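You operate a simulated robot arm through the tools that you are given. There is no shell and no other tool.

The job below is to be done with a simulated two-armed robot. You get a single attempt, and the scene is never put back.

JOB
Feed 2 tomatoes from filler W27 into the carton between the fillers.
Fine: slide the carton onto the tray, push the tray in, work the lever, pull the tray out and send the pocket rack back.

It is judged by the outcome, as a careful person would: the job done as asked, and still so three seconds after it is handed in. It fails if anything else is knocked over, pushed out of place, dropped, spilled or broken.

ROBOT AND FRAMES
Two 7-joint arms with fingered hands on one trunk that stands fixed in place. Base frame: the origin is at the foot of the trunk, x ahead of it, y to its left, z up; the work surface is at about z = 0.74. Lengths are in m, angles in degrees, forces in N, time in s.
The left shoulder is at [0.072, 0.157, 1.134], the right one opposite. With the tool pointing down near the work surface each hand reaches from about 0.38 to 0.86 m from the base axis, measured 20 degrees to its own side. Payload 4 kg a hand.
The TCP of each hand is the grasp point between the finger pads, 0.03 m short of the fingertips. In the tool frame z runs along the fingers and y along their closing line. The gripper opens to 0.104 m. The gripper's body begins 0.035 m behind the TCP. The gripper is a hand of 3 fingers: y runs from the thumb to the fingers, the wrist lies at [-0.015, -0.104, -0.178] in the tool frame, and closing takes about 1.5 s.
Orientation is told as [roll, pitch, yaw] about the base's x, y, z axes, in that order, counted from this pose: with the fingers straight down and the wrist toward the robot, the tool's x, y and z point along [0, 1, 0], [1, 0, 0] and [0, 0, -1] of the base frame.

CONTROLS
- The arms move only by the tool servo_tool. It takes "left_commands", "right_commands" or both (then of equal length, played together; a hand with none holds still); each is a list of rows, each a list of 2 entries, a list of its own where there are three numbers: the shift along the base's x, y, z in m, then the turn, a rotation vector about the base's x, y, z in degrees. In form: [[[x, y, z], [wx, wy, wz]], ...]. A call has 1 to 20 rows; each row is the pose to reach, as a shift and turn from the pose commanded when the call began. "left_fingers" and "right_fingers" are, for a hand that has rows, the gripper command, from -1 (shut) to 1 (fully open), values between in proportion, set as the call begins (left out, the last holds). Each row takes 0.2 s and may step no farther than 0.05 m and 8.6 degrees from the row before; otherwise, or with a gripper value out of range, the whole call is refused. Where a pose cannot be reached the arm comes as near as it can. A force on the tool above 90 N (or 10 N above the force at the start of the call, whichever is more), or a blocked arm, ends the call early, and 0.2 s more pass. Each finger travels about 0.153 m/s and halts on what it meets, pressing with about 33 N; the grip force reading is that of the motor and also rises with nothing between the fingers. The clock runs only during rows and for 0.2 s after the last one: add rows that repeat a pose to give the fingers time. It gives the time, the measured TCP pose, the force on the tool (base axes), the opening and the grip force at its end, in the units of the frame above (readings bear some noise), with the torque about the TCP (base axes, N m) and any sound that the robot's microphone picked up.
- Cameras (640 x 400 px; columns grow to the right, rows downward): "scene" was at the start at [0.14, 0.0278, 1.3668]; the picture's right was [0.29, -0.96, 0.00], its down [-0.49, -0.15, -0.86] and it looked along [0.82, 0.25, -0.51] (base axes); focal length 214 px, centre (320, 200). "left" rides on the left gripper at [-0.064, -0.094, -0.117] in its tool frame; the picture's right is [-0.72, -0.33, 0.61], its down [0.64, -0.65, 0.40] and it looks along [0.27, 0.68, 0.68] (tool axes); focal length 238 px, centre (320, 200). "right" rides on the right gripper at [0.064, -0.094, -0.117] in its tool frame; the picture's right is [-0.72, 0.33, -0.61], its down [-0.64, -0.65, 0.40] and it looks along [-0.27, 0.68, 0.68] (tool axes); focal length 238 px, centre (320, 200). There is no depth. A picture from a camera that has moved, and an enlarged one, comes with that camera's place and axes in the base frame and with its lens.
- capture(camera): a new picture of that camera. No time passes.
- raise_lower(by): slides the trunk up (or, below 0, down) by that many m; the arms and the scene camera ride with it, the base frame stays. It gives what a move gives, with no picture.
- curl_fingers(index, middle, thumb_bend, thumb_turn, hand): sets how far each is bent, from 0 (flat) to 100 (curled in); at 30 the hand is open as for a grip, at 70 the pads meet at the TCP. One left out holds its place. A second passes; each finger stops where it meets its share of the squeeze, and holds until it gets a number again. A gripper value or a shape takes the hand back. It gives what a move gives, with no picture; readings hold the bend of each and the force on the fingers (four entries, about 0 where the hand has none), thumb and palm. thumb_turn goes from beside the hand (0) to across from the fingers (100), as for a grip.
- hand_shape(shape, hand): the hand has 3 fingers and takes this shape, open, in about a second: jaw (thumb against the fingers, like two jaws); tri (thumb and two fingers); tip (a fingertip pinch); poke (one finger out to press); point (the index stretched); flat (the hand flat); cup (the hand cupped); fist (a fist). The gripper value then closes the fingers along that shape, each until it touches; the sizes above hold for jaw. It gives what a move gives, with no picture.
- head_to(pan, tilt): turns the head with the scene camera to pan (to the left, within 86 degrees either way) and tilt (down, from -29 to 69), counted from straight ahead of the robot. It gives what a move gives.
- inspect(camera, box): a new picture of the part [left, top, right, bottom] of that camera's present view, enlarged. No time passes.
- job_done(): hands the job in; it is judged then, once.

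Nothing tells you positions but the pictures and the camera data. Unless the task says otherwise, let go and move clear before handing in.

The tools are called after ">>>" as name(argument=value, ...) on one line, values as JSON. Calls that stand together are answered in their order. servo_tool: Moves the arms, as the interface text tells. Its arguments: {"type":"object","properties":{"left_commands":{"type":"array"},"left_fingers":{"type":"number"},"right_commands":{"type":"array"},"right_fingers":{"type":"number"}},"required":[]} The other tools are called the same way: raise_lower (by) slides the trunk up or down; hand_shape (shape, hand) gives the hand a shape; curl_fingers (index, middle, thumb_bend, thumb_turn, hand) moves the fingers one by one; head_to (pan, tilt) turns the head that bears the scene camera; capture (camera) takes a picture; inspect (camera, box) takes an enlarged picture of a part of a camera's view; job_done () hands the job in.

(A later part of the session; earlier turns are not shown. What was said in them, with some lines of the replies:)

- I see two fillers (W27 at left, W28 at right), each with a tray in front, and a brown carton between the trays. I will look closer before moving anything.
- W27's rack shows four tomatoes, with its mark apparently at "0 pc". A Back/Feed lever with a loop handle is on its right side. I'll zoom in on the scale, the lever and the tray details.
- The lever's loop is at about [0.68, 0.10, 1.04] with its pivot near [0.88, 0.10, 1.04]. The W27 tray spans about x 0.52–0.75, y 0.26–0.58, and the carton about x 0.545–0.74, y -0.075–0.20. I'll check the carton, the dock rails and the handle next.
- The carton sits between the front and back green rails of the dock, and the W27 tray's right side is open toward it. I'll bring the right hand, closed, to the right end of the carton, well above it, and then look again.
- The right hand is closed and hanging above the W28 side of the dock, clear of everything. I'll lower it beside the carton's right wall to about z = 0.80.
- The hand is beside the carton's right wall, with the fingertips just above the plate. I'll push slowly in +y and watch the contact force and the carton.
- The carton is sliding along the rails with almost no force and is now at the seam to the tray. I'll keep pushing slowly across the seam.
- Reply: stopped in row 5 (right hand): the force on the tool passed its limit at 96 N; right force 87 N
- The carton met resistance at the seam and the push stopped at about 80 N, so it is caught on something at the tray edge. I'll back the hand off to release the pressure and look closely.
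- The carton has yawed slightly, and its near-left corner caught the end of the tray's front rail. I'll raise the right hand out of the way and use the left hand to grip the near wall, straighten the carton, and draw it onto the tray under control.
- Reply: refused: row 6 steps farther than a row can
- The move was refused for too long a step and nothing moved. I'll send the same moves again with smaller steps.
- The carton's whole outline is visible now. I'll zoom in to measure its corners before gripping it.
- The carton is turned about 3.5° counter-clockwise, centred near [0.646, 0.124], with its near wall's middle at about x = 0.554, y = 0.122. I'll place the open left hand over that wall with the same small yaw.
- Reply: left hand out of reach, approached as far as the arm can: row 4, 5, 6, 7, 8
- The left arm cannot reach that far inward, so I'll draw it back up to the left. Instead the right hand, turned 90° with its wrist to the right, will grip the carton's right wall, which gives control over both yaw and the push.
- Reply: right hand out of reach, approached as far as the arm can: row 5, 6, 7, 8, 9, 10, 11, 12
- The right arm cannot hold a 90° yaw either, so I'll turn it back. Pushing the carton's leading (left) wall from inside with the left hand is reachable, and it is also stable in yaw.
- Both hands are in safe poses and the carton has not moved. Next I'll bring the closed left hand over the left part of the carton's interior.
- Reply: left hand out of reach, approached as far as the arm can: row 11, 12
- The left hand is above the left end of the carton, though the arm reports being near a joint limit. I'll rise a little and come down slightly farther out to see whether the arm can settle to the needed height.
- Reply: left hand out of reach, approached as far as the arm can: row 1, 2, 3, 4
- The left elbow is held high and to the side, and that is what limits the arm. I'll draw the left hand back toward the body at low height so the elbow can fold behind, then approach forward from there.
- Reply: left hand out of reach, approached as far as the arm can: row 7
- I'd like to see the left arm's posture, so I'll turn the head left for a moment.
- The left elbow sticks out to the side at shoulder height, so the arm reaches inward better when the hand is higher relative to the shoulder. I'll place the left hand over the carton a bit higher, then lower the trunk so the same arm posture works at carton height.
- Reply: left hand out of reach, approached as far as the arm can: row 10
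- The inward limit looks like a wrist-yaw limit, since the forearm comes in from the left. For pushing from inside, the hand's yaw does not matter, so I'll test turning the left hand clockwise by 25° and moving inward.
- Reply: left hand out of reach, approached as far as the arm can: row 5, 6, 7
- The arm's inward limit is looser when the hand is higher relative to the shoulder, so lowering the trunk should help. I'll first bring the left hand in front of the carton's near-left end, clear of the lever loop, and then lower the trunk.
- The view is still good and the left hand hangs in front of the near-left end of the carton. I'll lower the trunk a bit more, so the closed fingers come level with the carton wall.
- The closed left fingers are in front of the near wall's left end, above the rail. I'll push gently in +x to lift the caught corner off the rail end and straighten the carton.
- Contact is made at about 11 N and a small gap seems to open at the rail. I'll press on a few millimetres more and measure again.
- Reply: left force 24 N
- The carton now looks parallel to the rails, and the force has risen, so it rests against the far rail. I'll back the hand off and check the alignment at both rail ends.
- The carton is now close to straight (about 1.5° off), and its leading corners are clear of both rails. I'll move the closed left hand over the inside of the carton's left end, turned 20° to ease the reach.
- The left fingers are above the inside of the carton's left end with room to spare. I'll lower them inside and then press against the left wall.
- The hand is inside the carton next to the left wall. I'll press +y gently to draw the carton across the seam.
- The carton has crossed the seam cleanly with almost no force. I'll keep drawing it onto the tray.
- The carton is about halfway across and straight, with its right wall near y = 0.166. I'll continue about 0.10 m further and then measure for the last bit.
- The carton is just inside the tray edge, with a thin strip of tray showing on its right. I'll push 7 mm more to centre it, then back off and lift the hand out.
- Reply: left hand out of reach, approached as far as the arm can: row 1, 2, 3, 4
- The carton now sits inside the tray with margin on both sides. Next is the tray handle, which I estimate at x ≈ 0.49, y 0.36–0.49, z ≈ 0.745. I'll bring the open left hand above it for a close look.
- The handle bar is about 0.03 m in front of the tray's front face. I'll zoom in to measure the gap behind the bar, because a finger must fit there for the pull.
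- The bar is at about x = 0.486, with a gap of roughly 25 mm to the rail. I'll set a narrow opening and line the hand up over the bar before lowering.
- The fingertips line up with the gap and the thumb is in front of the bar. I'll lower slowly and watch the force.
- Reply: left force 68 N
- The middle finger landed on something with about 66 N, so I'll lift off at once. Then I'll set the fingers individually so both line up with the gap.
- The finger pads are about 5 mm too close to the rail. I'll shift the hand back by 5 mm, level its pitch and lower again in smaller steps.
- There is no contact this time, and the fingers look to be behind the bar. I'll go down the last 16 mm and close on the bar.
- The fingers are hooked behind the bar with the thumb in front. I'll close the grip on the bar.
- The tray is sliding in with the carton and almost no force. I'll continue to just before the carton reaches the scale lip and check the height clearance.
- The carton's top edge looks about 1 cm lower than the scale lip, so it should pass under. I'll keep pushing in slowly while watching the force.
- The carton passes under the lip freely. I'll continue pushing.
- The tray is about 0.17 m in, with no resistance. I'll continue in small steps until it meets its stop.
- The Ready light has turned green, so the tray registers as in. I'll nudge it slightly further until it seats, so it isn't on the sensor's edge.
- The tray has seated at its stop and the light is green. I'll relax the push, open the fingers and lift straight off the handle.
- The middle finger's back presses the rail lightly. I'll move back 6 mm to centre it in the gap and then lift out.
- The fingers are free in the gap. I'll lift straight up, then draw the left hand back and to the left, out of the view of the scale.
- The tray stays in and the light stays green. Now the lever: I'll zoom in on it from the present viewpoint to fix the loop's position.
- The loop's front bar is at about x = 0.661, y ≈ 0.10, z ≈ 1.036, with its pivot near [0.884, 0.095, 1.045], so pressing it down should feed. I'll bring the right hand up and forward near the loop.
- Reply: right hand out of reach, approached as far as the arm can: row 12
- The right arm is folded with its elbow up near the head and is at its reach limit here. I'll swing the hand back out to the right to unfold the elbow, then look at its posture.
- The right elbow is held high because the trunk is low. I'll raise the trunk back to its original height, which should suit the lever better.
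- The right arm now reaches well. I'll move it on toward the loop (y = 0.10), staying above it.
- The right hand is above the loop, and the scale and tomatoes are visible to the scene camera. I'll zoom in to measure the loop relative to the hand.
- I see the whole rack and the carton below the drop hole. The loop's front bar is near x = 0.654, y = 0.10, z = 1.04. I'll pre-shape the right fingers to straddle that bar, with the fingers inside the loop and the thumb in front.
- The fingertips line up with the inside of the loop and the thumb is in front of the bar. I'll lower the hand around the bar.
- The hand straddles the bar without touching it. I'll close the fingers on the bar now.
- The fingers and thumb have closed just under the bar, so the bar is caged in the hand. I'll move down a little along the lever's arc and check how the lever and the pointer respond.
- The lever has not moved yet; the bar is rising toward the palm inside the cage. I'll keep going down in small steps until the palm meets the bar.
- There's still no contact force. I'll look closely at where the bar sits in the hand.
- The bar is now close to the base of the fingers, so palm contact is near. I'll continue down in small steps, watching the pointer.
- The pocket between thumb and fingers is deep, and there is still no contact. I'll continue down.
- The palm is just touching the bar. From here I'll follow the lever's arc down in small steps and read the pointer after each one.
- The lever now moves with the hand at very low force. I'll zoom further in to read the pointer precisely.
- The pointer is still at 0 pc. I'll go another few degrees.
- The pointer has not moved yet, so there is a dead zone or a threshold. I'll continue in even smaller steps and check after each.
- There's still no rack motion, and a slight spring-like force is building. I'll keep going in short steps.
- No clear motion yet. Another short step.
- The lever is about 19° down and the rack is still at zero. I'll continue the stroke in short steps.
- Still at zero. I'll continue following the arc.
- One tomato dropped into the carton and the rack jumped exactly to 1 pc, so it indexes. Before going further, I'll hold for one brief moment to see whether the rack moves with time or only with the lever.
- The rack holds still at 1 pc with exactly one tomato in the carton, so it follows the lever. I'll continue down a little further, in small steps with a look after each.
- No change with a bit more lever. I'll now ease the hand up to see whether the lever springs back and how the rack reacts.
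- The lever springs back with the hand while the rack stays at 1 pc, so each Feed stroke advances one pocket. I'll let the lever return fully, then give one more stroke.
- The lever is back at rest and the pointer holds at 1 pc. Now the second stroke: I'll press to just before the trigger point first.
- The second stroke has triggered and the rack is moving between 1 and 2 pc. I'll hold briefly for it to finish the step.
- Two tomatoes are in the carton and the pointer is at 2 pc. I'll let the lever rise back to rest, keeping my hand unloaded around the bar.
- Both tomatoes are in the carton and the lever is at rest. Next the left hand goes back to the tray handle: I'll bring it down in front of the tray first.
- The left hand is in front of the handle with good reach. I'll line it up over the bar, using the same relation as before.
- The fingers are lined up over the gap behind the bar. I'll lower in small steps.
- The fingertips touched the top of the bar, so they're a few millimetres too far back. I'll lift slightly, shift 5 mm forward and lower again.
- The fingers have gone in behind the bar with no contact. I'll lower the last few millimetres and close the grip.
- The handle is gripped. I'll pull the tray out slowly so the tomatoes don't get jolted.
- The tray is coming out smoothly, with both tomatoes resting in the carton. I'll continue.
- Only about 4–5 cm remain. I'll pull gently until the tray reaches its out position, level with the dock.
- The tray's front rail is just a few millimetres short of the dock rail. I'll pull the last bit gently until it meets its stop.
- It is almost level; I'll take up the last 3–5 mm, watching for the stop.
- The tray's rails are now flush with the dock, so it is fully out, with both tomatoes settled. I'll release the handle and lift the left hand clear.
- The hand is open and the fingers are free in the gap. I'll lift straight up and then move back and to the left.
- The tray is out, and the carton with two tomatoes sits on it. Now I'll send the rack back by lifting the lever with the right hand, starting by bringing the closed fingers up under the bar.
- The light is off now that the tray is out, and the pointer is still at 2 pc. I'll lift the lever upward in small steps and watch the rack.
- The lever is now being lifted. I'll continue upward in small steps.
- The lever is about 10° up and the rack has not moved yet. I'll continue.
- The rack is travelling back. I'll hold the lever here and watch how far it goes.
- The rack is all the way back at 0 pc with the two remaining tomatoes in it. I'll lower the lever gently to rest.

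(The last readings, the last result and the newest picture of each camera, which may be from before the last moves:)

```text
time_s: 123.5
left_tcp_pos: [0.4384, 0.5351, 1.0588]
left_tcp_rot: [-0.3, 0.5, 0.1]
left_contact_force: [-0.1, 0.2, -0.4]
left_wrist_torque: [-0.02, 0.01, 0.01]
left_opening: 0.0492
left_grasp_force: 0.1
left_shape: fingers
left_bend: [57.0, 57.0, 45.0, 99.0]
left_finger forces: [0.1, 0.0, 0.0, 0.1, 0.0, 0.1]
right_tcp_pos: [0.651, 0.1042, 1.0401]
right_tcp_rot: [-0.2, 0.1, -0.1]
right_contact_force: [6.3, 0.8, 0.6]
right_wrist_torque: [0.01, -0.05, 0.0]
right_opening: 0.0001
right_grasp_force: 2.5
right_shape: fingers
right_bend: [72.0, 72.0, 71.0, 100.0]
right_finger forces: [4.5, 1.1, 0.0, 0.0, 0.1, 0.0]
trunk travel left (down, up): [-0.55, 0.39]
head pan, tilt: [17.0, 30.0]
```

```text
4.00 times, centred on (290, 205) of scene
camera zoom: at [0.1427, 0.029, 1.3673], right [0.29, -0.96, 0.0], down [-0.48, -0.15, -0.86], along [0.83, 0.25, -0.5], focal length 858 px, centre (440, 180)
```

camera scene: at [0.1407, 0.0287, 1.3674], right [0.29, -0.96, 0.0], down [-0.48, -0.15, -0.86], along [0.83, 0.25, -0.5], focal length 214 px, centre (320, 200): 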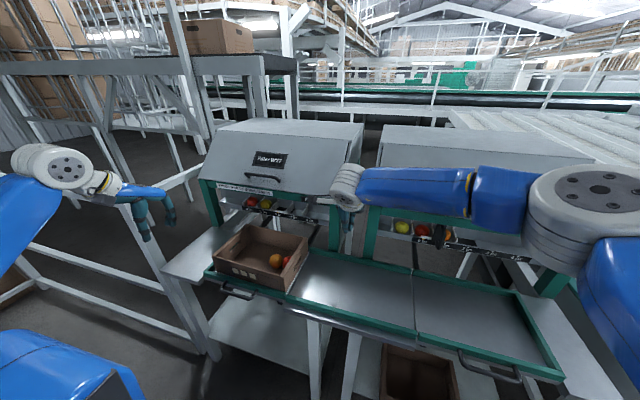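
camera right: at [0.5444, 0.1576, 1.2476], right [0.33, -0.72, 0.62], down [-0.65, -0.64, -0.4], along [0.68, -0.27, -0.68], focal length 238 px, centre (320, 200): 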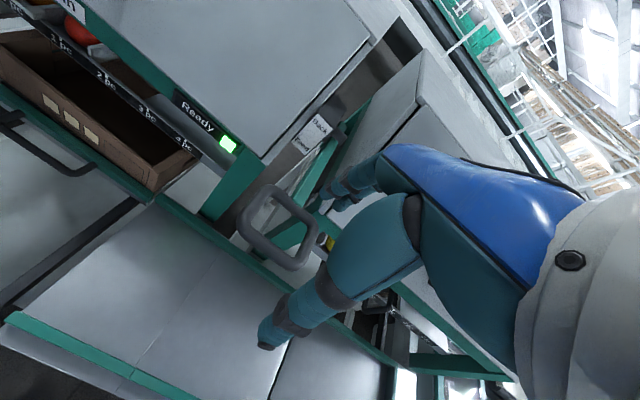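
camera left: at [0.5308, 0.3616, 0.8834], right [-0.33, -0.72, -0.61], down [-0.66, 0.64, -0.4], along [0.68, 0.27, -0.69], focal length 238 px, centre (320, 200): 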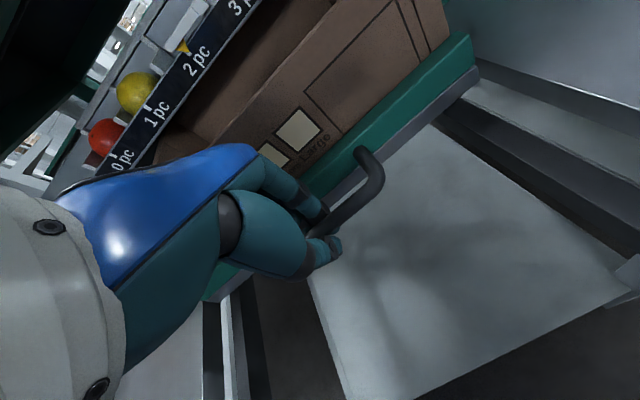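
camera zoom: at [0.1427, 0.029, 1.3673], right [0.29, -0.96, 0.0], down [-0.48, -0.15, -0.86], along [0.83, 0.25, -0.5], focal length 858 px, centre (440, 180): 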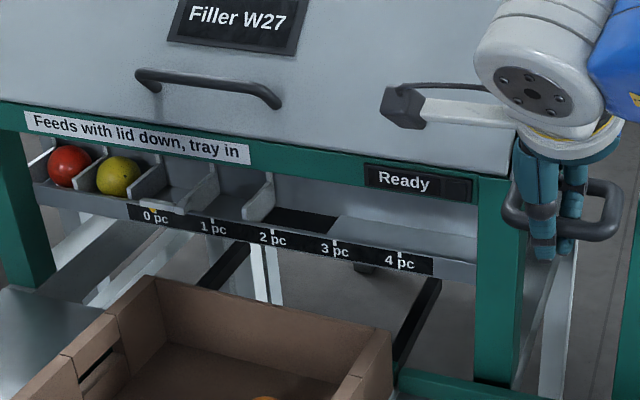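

The lever is nearly at rest, but the fingers tug a bit on the bar. I'll shift slightly to unload it before opening the hand.

>>> servo_tool(right_commands=[[[0.004, 0, -0.006], [0, 0, 0]], [[0.005, 0, -0.012], [0, 0, 0]]])

>>> inspect(camera="right", box=[200, 60, 460, 300])

```text
time_s: 124.1
left_tcp_pos: [0.4366, 0.5359, 1.0592]
left_tcp_rot: [-0.3, 0.4, 0.1]
left_contact_force: [0.5, 0.3, -0.4]
left_wrist_torque: [0.03, 0.0, 0.01]
left_opening: 0.0491
left_grasp_force: 0.1
left_shape: fingers
left_bend: [57.0, 57.0, 45.0, 99.0]
left_finger forces: [0.1, 0.0, 0.1, 0.0, 0.1, 0.1]
right_tcp_pos: [0.6544, 0.1046, 1.0265]
right_tcp_rot: [-0.4, 0.1, 0.0]
right_contact_force: [0.1, 0.4, 0.6]
right_wrist_torque: [0.0, -0.01, -0.01]
right_opening: 0.0002
right_grasp_force: 0.0
right_shape: fingers
right_bend: [72.0, 72.0, 71.0, 100.0]
right_finger forces: [0.1, 0.0, 0.0, 0.0, 0.0, 0.0]
trunk travel left (down, up): [-0.55, 0.39]
head pan, tilt: [17.0, 30.0]
```

```text
1.67 times, centred on (330, 180) of right
camera zoom: at [0.5615, 0.1692, 1.1436], right [0.33, -0.72, 0.62], down [-0.65, -0.64, -0.4], along [0.68, -0.27, -0.68], focal length 397 px, centre (303, 233)
```

zoom: 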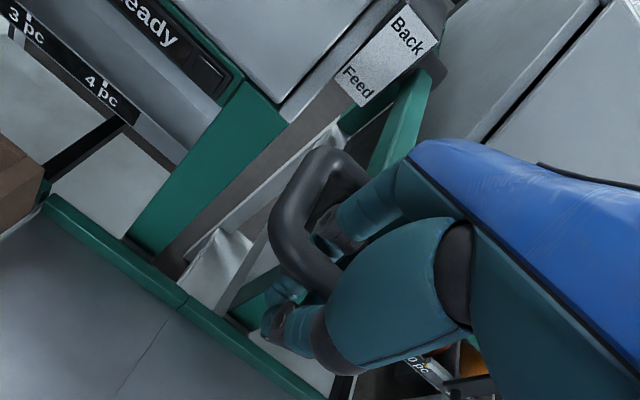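

The hand is unloaded. I'll open the fingers to the same shape used for entry.

>>> curl_fingers(hand="right", index=54, middle=54, thumb_bend=45)

>>> servo_tool(right_commands=[[[-0.003, 0, 0.0], [0, 0, 0]], [[-0.003, 0, 0.012], [0, 0, 0]], [[-0.003, 0, 0.026], [0, 0, 0]]])

>>> inspect(camera="right", box=[200, 60, 460, 300])

>>> inspect(camera="scene", box=[310, 150, 410, 230])

```text
time_s: 125.1
left_tcp_pos: [0.436, 0.5369, 1.0591]
left_tcp_rot: [-0.4, 0.4, 0.1]
left_contact_force: [0.2, 0.4, 0.3]
left_wrist_torque: [-0.02, 0.04, -0.01]
left_opening: 0.0493
left_grasp_force: 0.1
left_shape: fingers
left_bend: [57.0, 57.0, 45.0, 99.0]
left_finger forces: [0.1, 0.1, 0.0, 0.0, 0.0, 0.1]
right_tcp_pos: [0.6531, 0.1045, 1.028]
right_tcp_rot: [-0.2, 0.1, 0.1]
right_contact_force: [-6.0, -0.4, 0.4]
right_wrist_torque: [0.07, -0.07, -0.1]
right_opening: 0.0525
right_grasp_force: 2.9
right_shape: fingers
right_bend: [54.0, 57.0, 45.0, 99.0]
right_finger forces: [0.1, 6.2, 0.0, 0.0, 0.0, 0.1]
trunk travel left (down, up): [-0.55, 0.39]
head pan, tilt: [17.0, 30.0]
```

```text
time_s: 125.9
left_tcp_pos: [0.4369, 0.5367, 1.0584]
left_tcp_rot: [-0.3, 0.4, 0.1]
left_contact_force: [-0.7, -0.2, 0.4]
left_wrist_torque: [0.01, -0.04, 0.02]
left_opening: 0.0491
left_grasp_force: 0.0
left_shape: fingers
left_bend: [57.0, 57.0, 45.0, 99.0]
left_finger forces: [0.1, 0.0, 0.1, 0.0, 0.0, 0.0]
right_tcp_pos: [0.6514, 0.1041, 1.0541]
right_tcp_rot: [-0.2, -0.1, 0.0]
right_contact_force: [-0.3, -0.7, -0.5]
right_wrist_torque: [-0.03, 0.0, -0.02]
right_opening: 0.0524
right_grasp_force: 0.1
right_shape: fingers
right_bend: [54.0, 54.0, 45.0, 99.0]
right_finger forces: [0.0, 0.1, 0.1, 0.0, 0.1, 0.1]
trunk travel left (down, up): [-0.55, 0.39]
head pan, tilt: [17.0, 30.0]
```

```text
1.67 times, centred on (330, 180) of right
camera zoom: at [0.5584, 0.1689, 1.1705], right [0.33, -0.72, 0.62], down [-0.65, -0.64, -0.4], along [0.68, -0.27, -0.68], focal length 397 px, centre (303, 233)
```

zoom: 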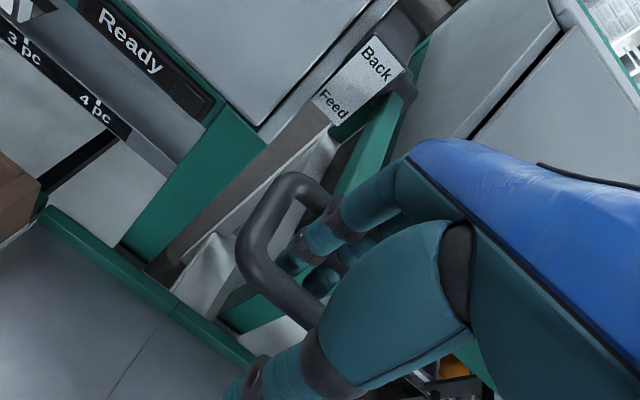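

```text
5.00 times, centred on (360, 190) of scene
camera zoom: at [0.14, 0.0289, 1.3676], right [0.29, -0.96, 0.0], down [-0.48, -0.15, -0.86], along [0.83, 0.25, -0.5], focal length 1072 px, centre (120, 250)
```

zoom: 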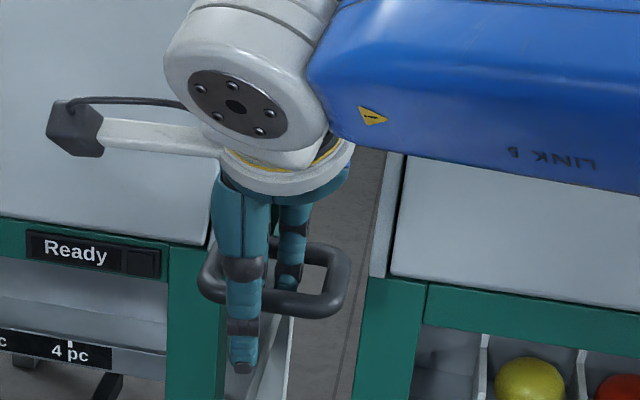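

The fingers are free inside the loop and nothing is in contact. I'll lift straight up out of the loop and then back away.

>>> servo_tool(right_commands=[[[0, 0, 0.012], [0, 0, 0]], [[0, 0, 0.026], [0, 0, 0]], [[-0.001, 0, 0.042], [0, 0, 0]], [[-0.003, 0, 0.065], [0, 0, 0]], [[-0.008, -0.01, 0.095], [0, 0, 0]], [[-0.015, -0.03, 0.125], [0, 0, 0]], [[-0.03, -0.06, 0.145], [0, 0, 0]], [[-0.045, -0.095, 0.155], [0, 0, 0]], [[-0.06, -0.13, 0.16], [0, 0, 0]], [[-0.07, -0.17, 0.16], [0, 0, 0]]])

>>> capture(camera="scene")

>>> inspect(camera="scene", box=[180, 150, 400, 300])

>>> capture(camera="left")

>>> capture(camera="right")

```text
time_s: 128.1
left_tcp_pos: [0.436, 0.5337, 1.0604]
left_tcp_rot: [-0.3, 0.4, 0.1]
left_contact_force: [0.2, 0.8, 0.1]
left_wrist_torque: [0.02, 0.05, 0.01]
left_opening: 0.0494
left_grasp_force: 0.0
left_shape: fingers
left_bend: [57.0, 57.0, 45.0, 99.0]
left_finger forces: [0.0, 0.0, 0.0, 0.0, 0.0, 0.1]
right_tcp_pos: [0.5785, -0.0686, 1.2125]
right_tcp_rot: [-0.1, 0.0, 0.0]
right_contact_force: [-0.2, -0.3, 0.3]
right_wrist_torque: [0.0, -0.01, 0.0]
right_opening: 0.0526
right_grasp_force: 0.1
right_shape: fingers
right_bend: [54.0, 54.0, 45.0, 99.0]
right_finger forces: [0.1, 0.1, 0.0, 0.0, 0.0, 0.0]
trunk travel left (down, up): [-0.55, 0.39]
head pan, tilt: [17.0, 30.0]
```

```text
taken
camera scene: at [0.1396, 0.0249, 1.3677], right [0.29, -0.96, 0.0], down [-0.48, -0.15, -0.87], along [0.83, 0.25, -0.5], focal length 214 px, centre (320, 200)
```

scene: 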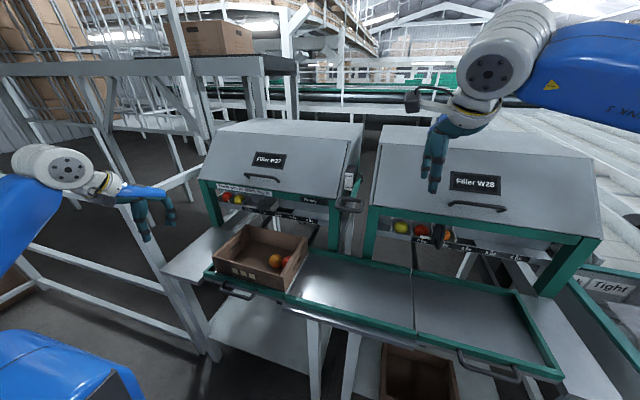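

```text
2.67 times, centred on (290, 225) of scene
camera zoom: at [0.1396, 0.0249, 1.3677], right [0.29, -0.96, 0.0], down [-0.48, -0.15, -0.87], along [0.83, 0.25, -0.5], focal length 572 px, centre (400, 133)
```

zoom: 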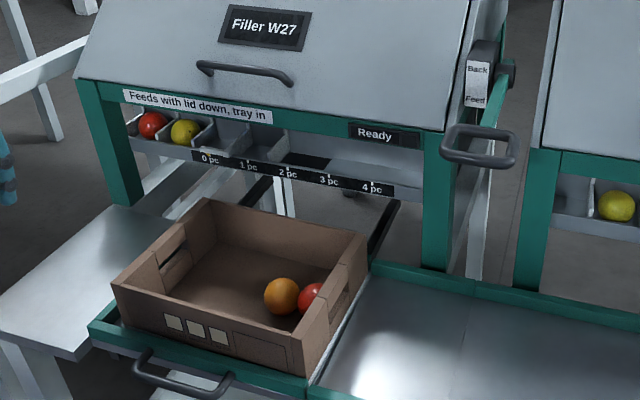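

```text
taken
camera left: at [0.343, 0.4702, 1.1789], right [-0.33, -0.72, -0.61], down [-0.66, 0.64, -0.4], along [0.68, 0.27, -0.68], focal length 238 px, centre (320, 200)
```

left: 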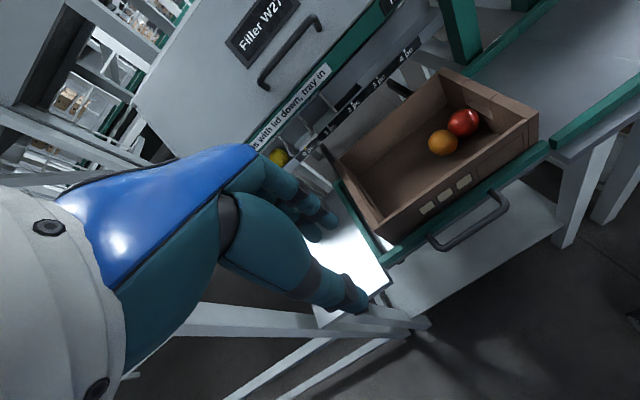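

```text
taken
camera right: at [0.4854, -0.005, 1.3294], right [0.33, -0.72, 0.62], down [-0.65, -0.64, -0.4], along [0.68, -0.27, -0.68], focal length 238 px, centre (320, 200)
```

right: 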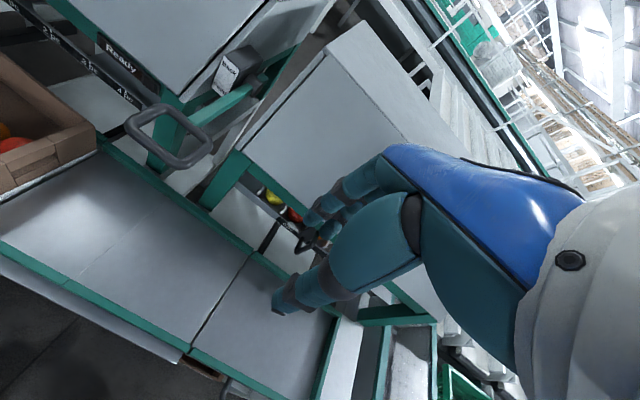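

Both hands are clear. The lever is at rest, the rack is back, and the carton with two tomatoes sits on the pulled-out tray. I'll take one last close look before handing in.

>>> inspect(camera="scene", box=[200, 180, 330, 240])

>>> inspect(camera="scene", box=[190, 215, 330, 305])

>>> inspect(camera="scene", box=[360, 180, 600, 330])

```text
4.92 times, centred on (265, 210) of scene
camera zoom: at [0.1396, 0.0249, 1.3677], right [0.29, -0.96, 0.0], down [-0.48, -0.15, -0.87], along [0.83, 0.25, -0.5], focal length 1056 px, centre (591, 151)
```

zoom: 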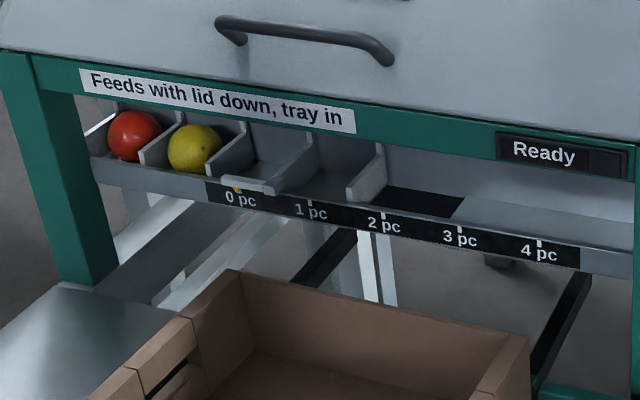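

```text
4.44 times, centred on (260, 260) of scene
camera zoom: at [0.1396, 0.0249, 1.3677], right [0.29, -0.96, 0.0], down [-0.48, -0.15, -0.87], along [0.83, 0.25, -0.5], focal length 953 px, centre (587, -67)
```

zoom: 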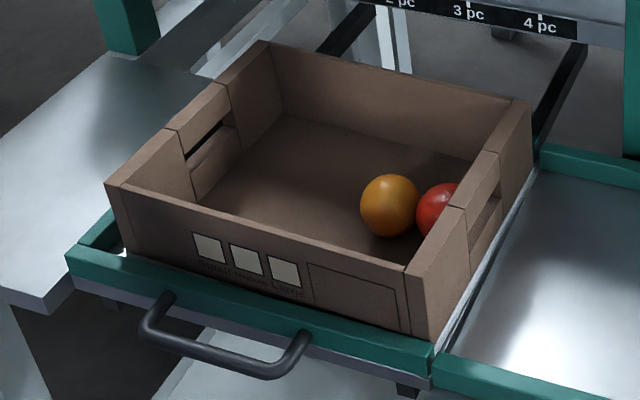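

```text
2.67 times, centred on (480, 255) of scene
camera zoom: at [0.1396, 0.0249, 1.3677], right [0.29, -0.96, 0.0], down [-0.48, -0.15, -0.87], along [0.83, 0.25, -0.5], focal length 572 px, centre (-107, 53)
```

zoom: 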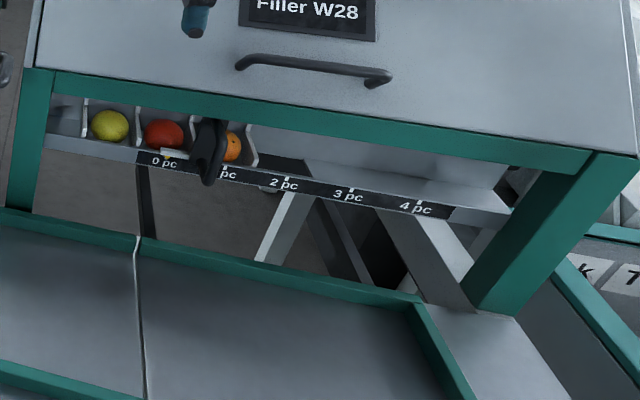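

Two tomatoes are in the carton on the pulled-out tray, the W27 rack is back at 0 pc with its lever at rest, and W28 looks untouched. Both hands are clear, so I'm handing the job in.

>>> job_done()

```text
The job is handed in.
```

I fed two tomatoes from filler W27 into the carton and handed the job in; no verdict came back with the hand-in. The carton is on the pulled-out tray. The pocket rack is back at 0 pc with its other two tomatoes still in it, and the lever is at rest.

- **Carton push:** when I first slid the carton, one corner caught on the end of the tray's front rail and the push reached about 96 N before it stopped. I straightened the carton, and it then slid onto the tray without trouble.
- **Tray handle:** on my first try at the tray handle, a finger pressed down at about 66 N, probably on the tray's front rail, before I lifted off.
- **Tray position:** I felt no stop when I pulled the tray out, so I left its front rail level with the dock rail to within a few millimetres.
- **Surroundings:** in the last pictures nothing else looked moved, and W28 looked unchanged. Both hands are clear.
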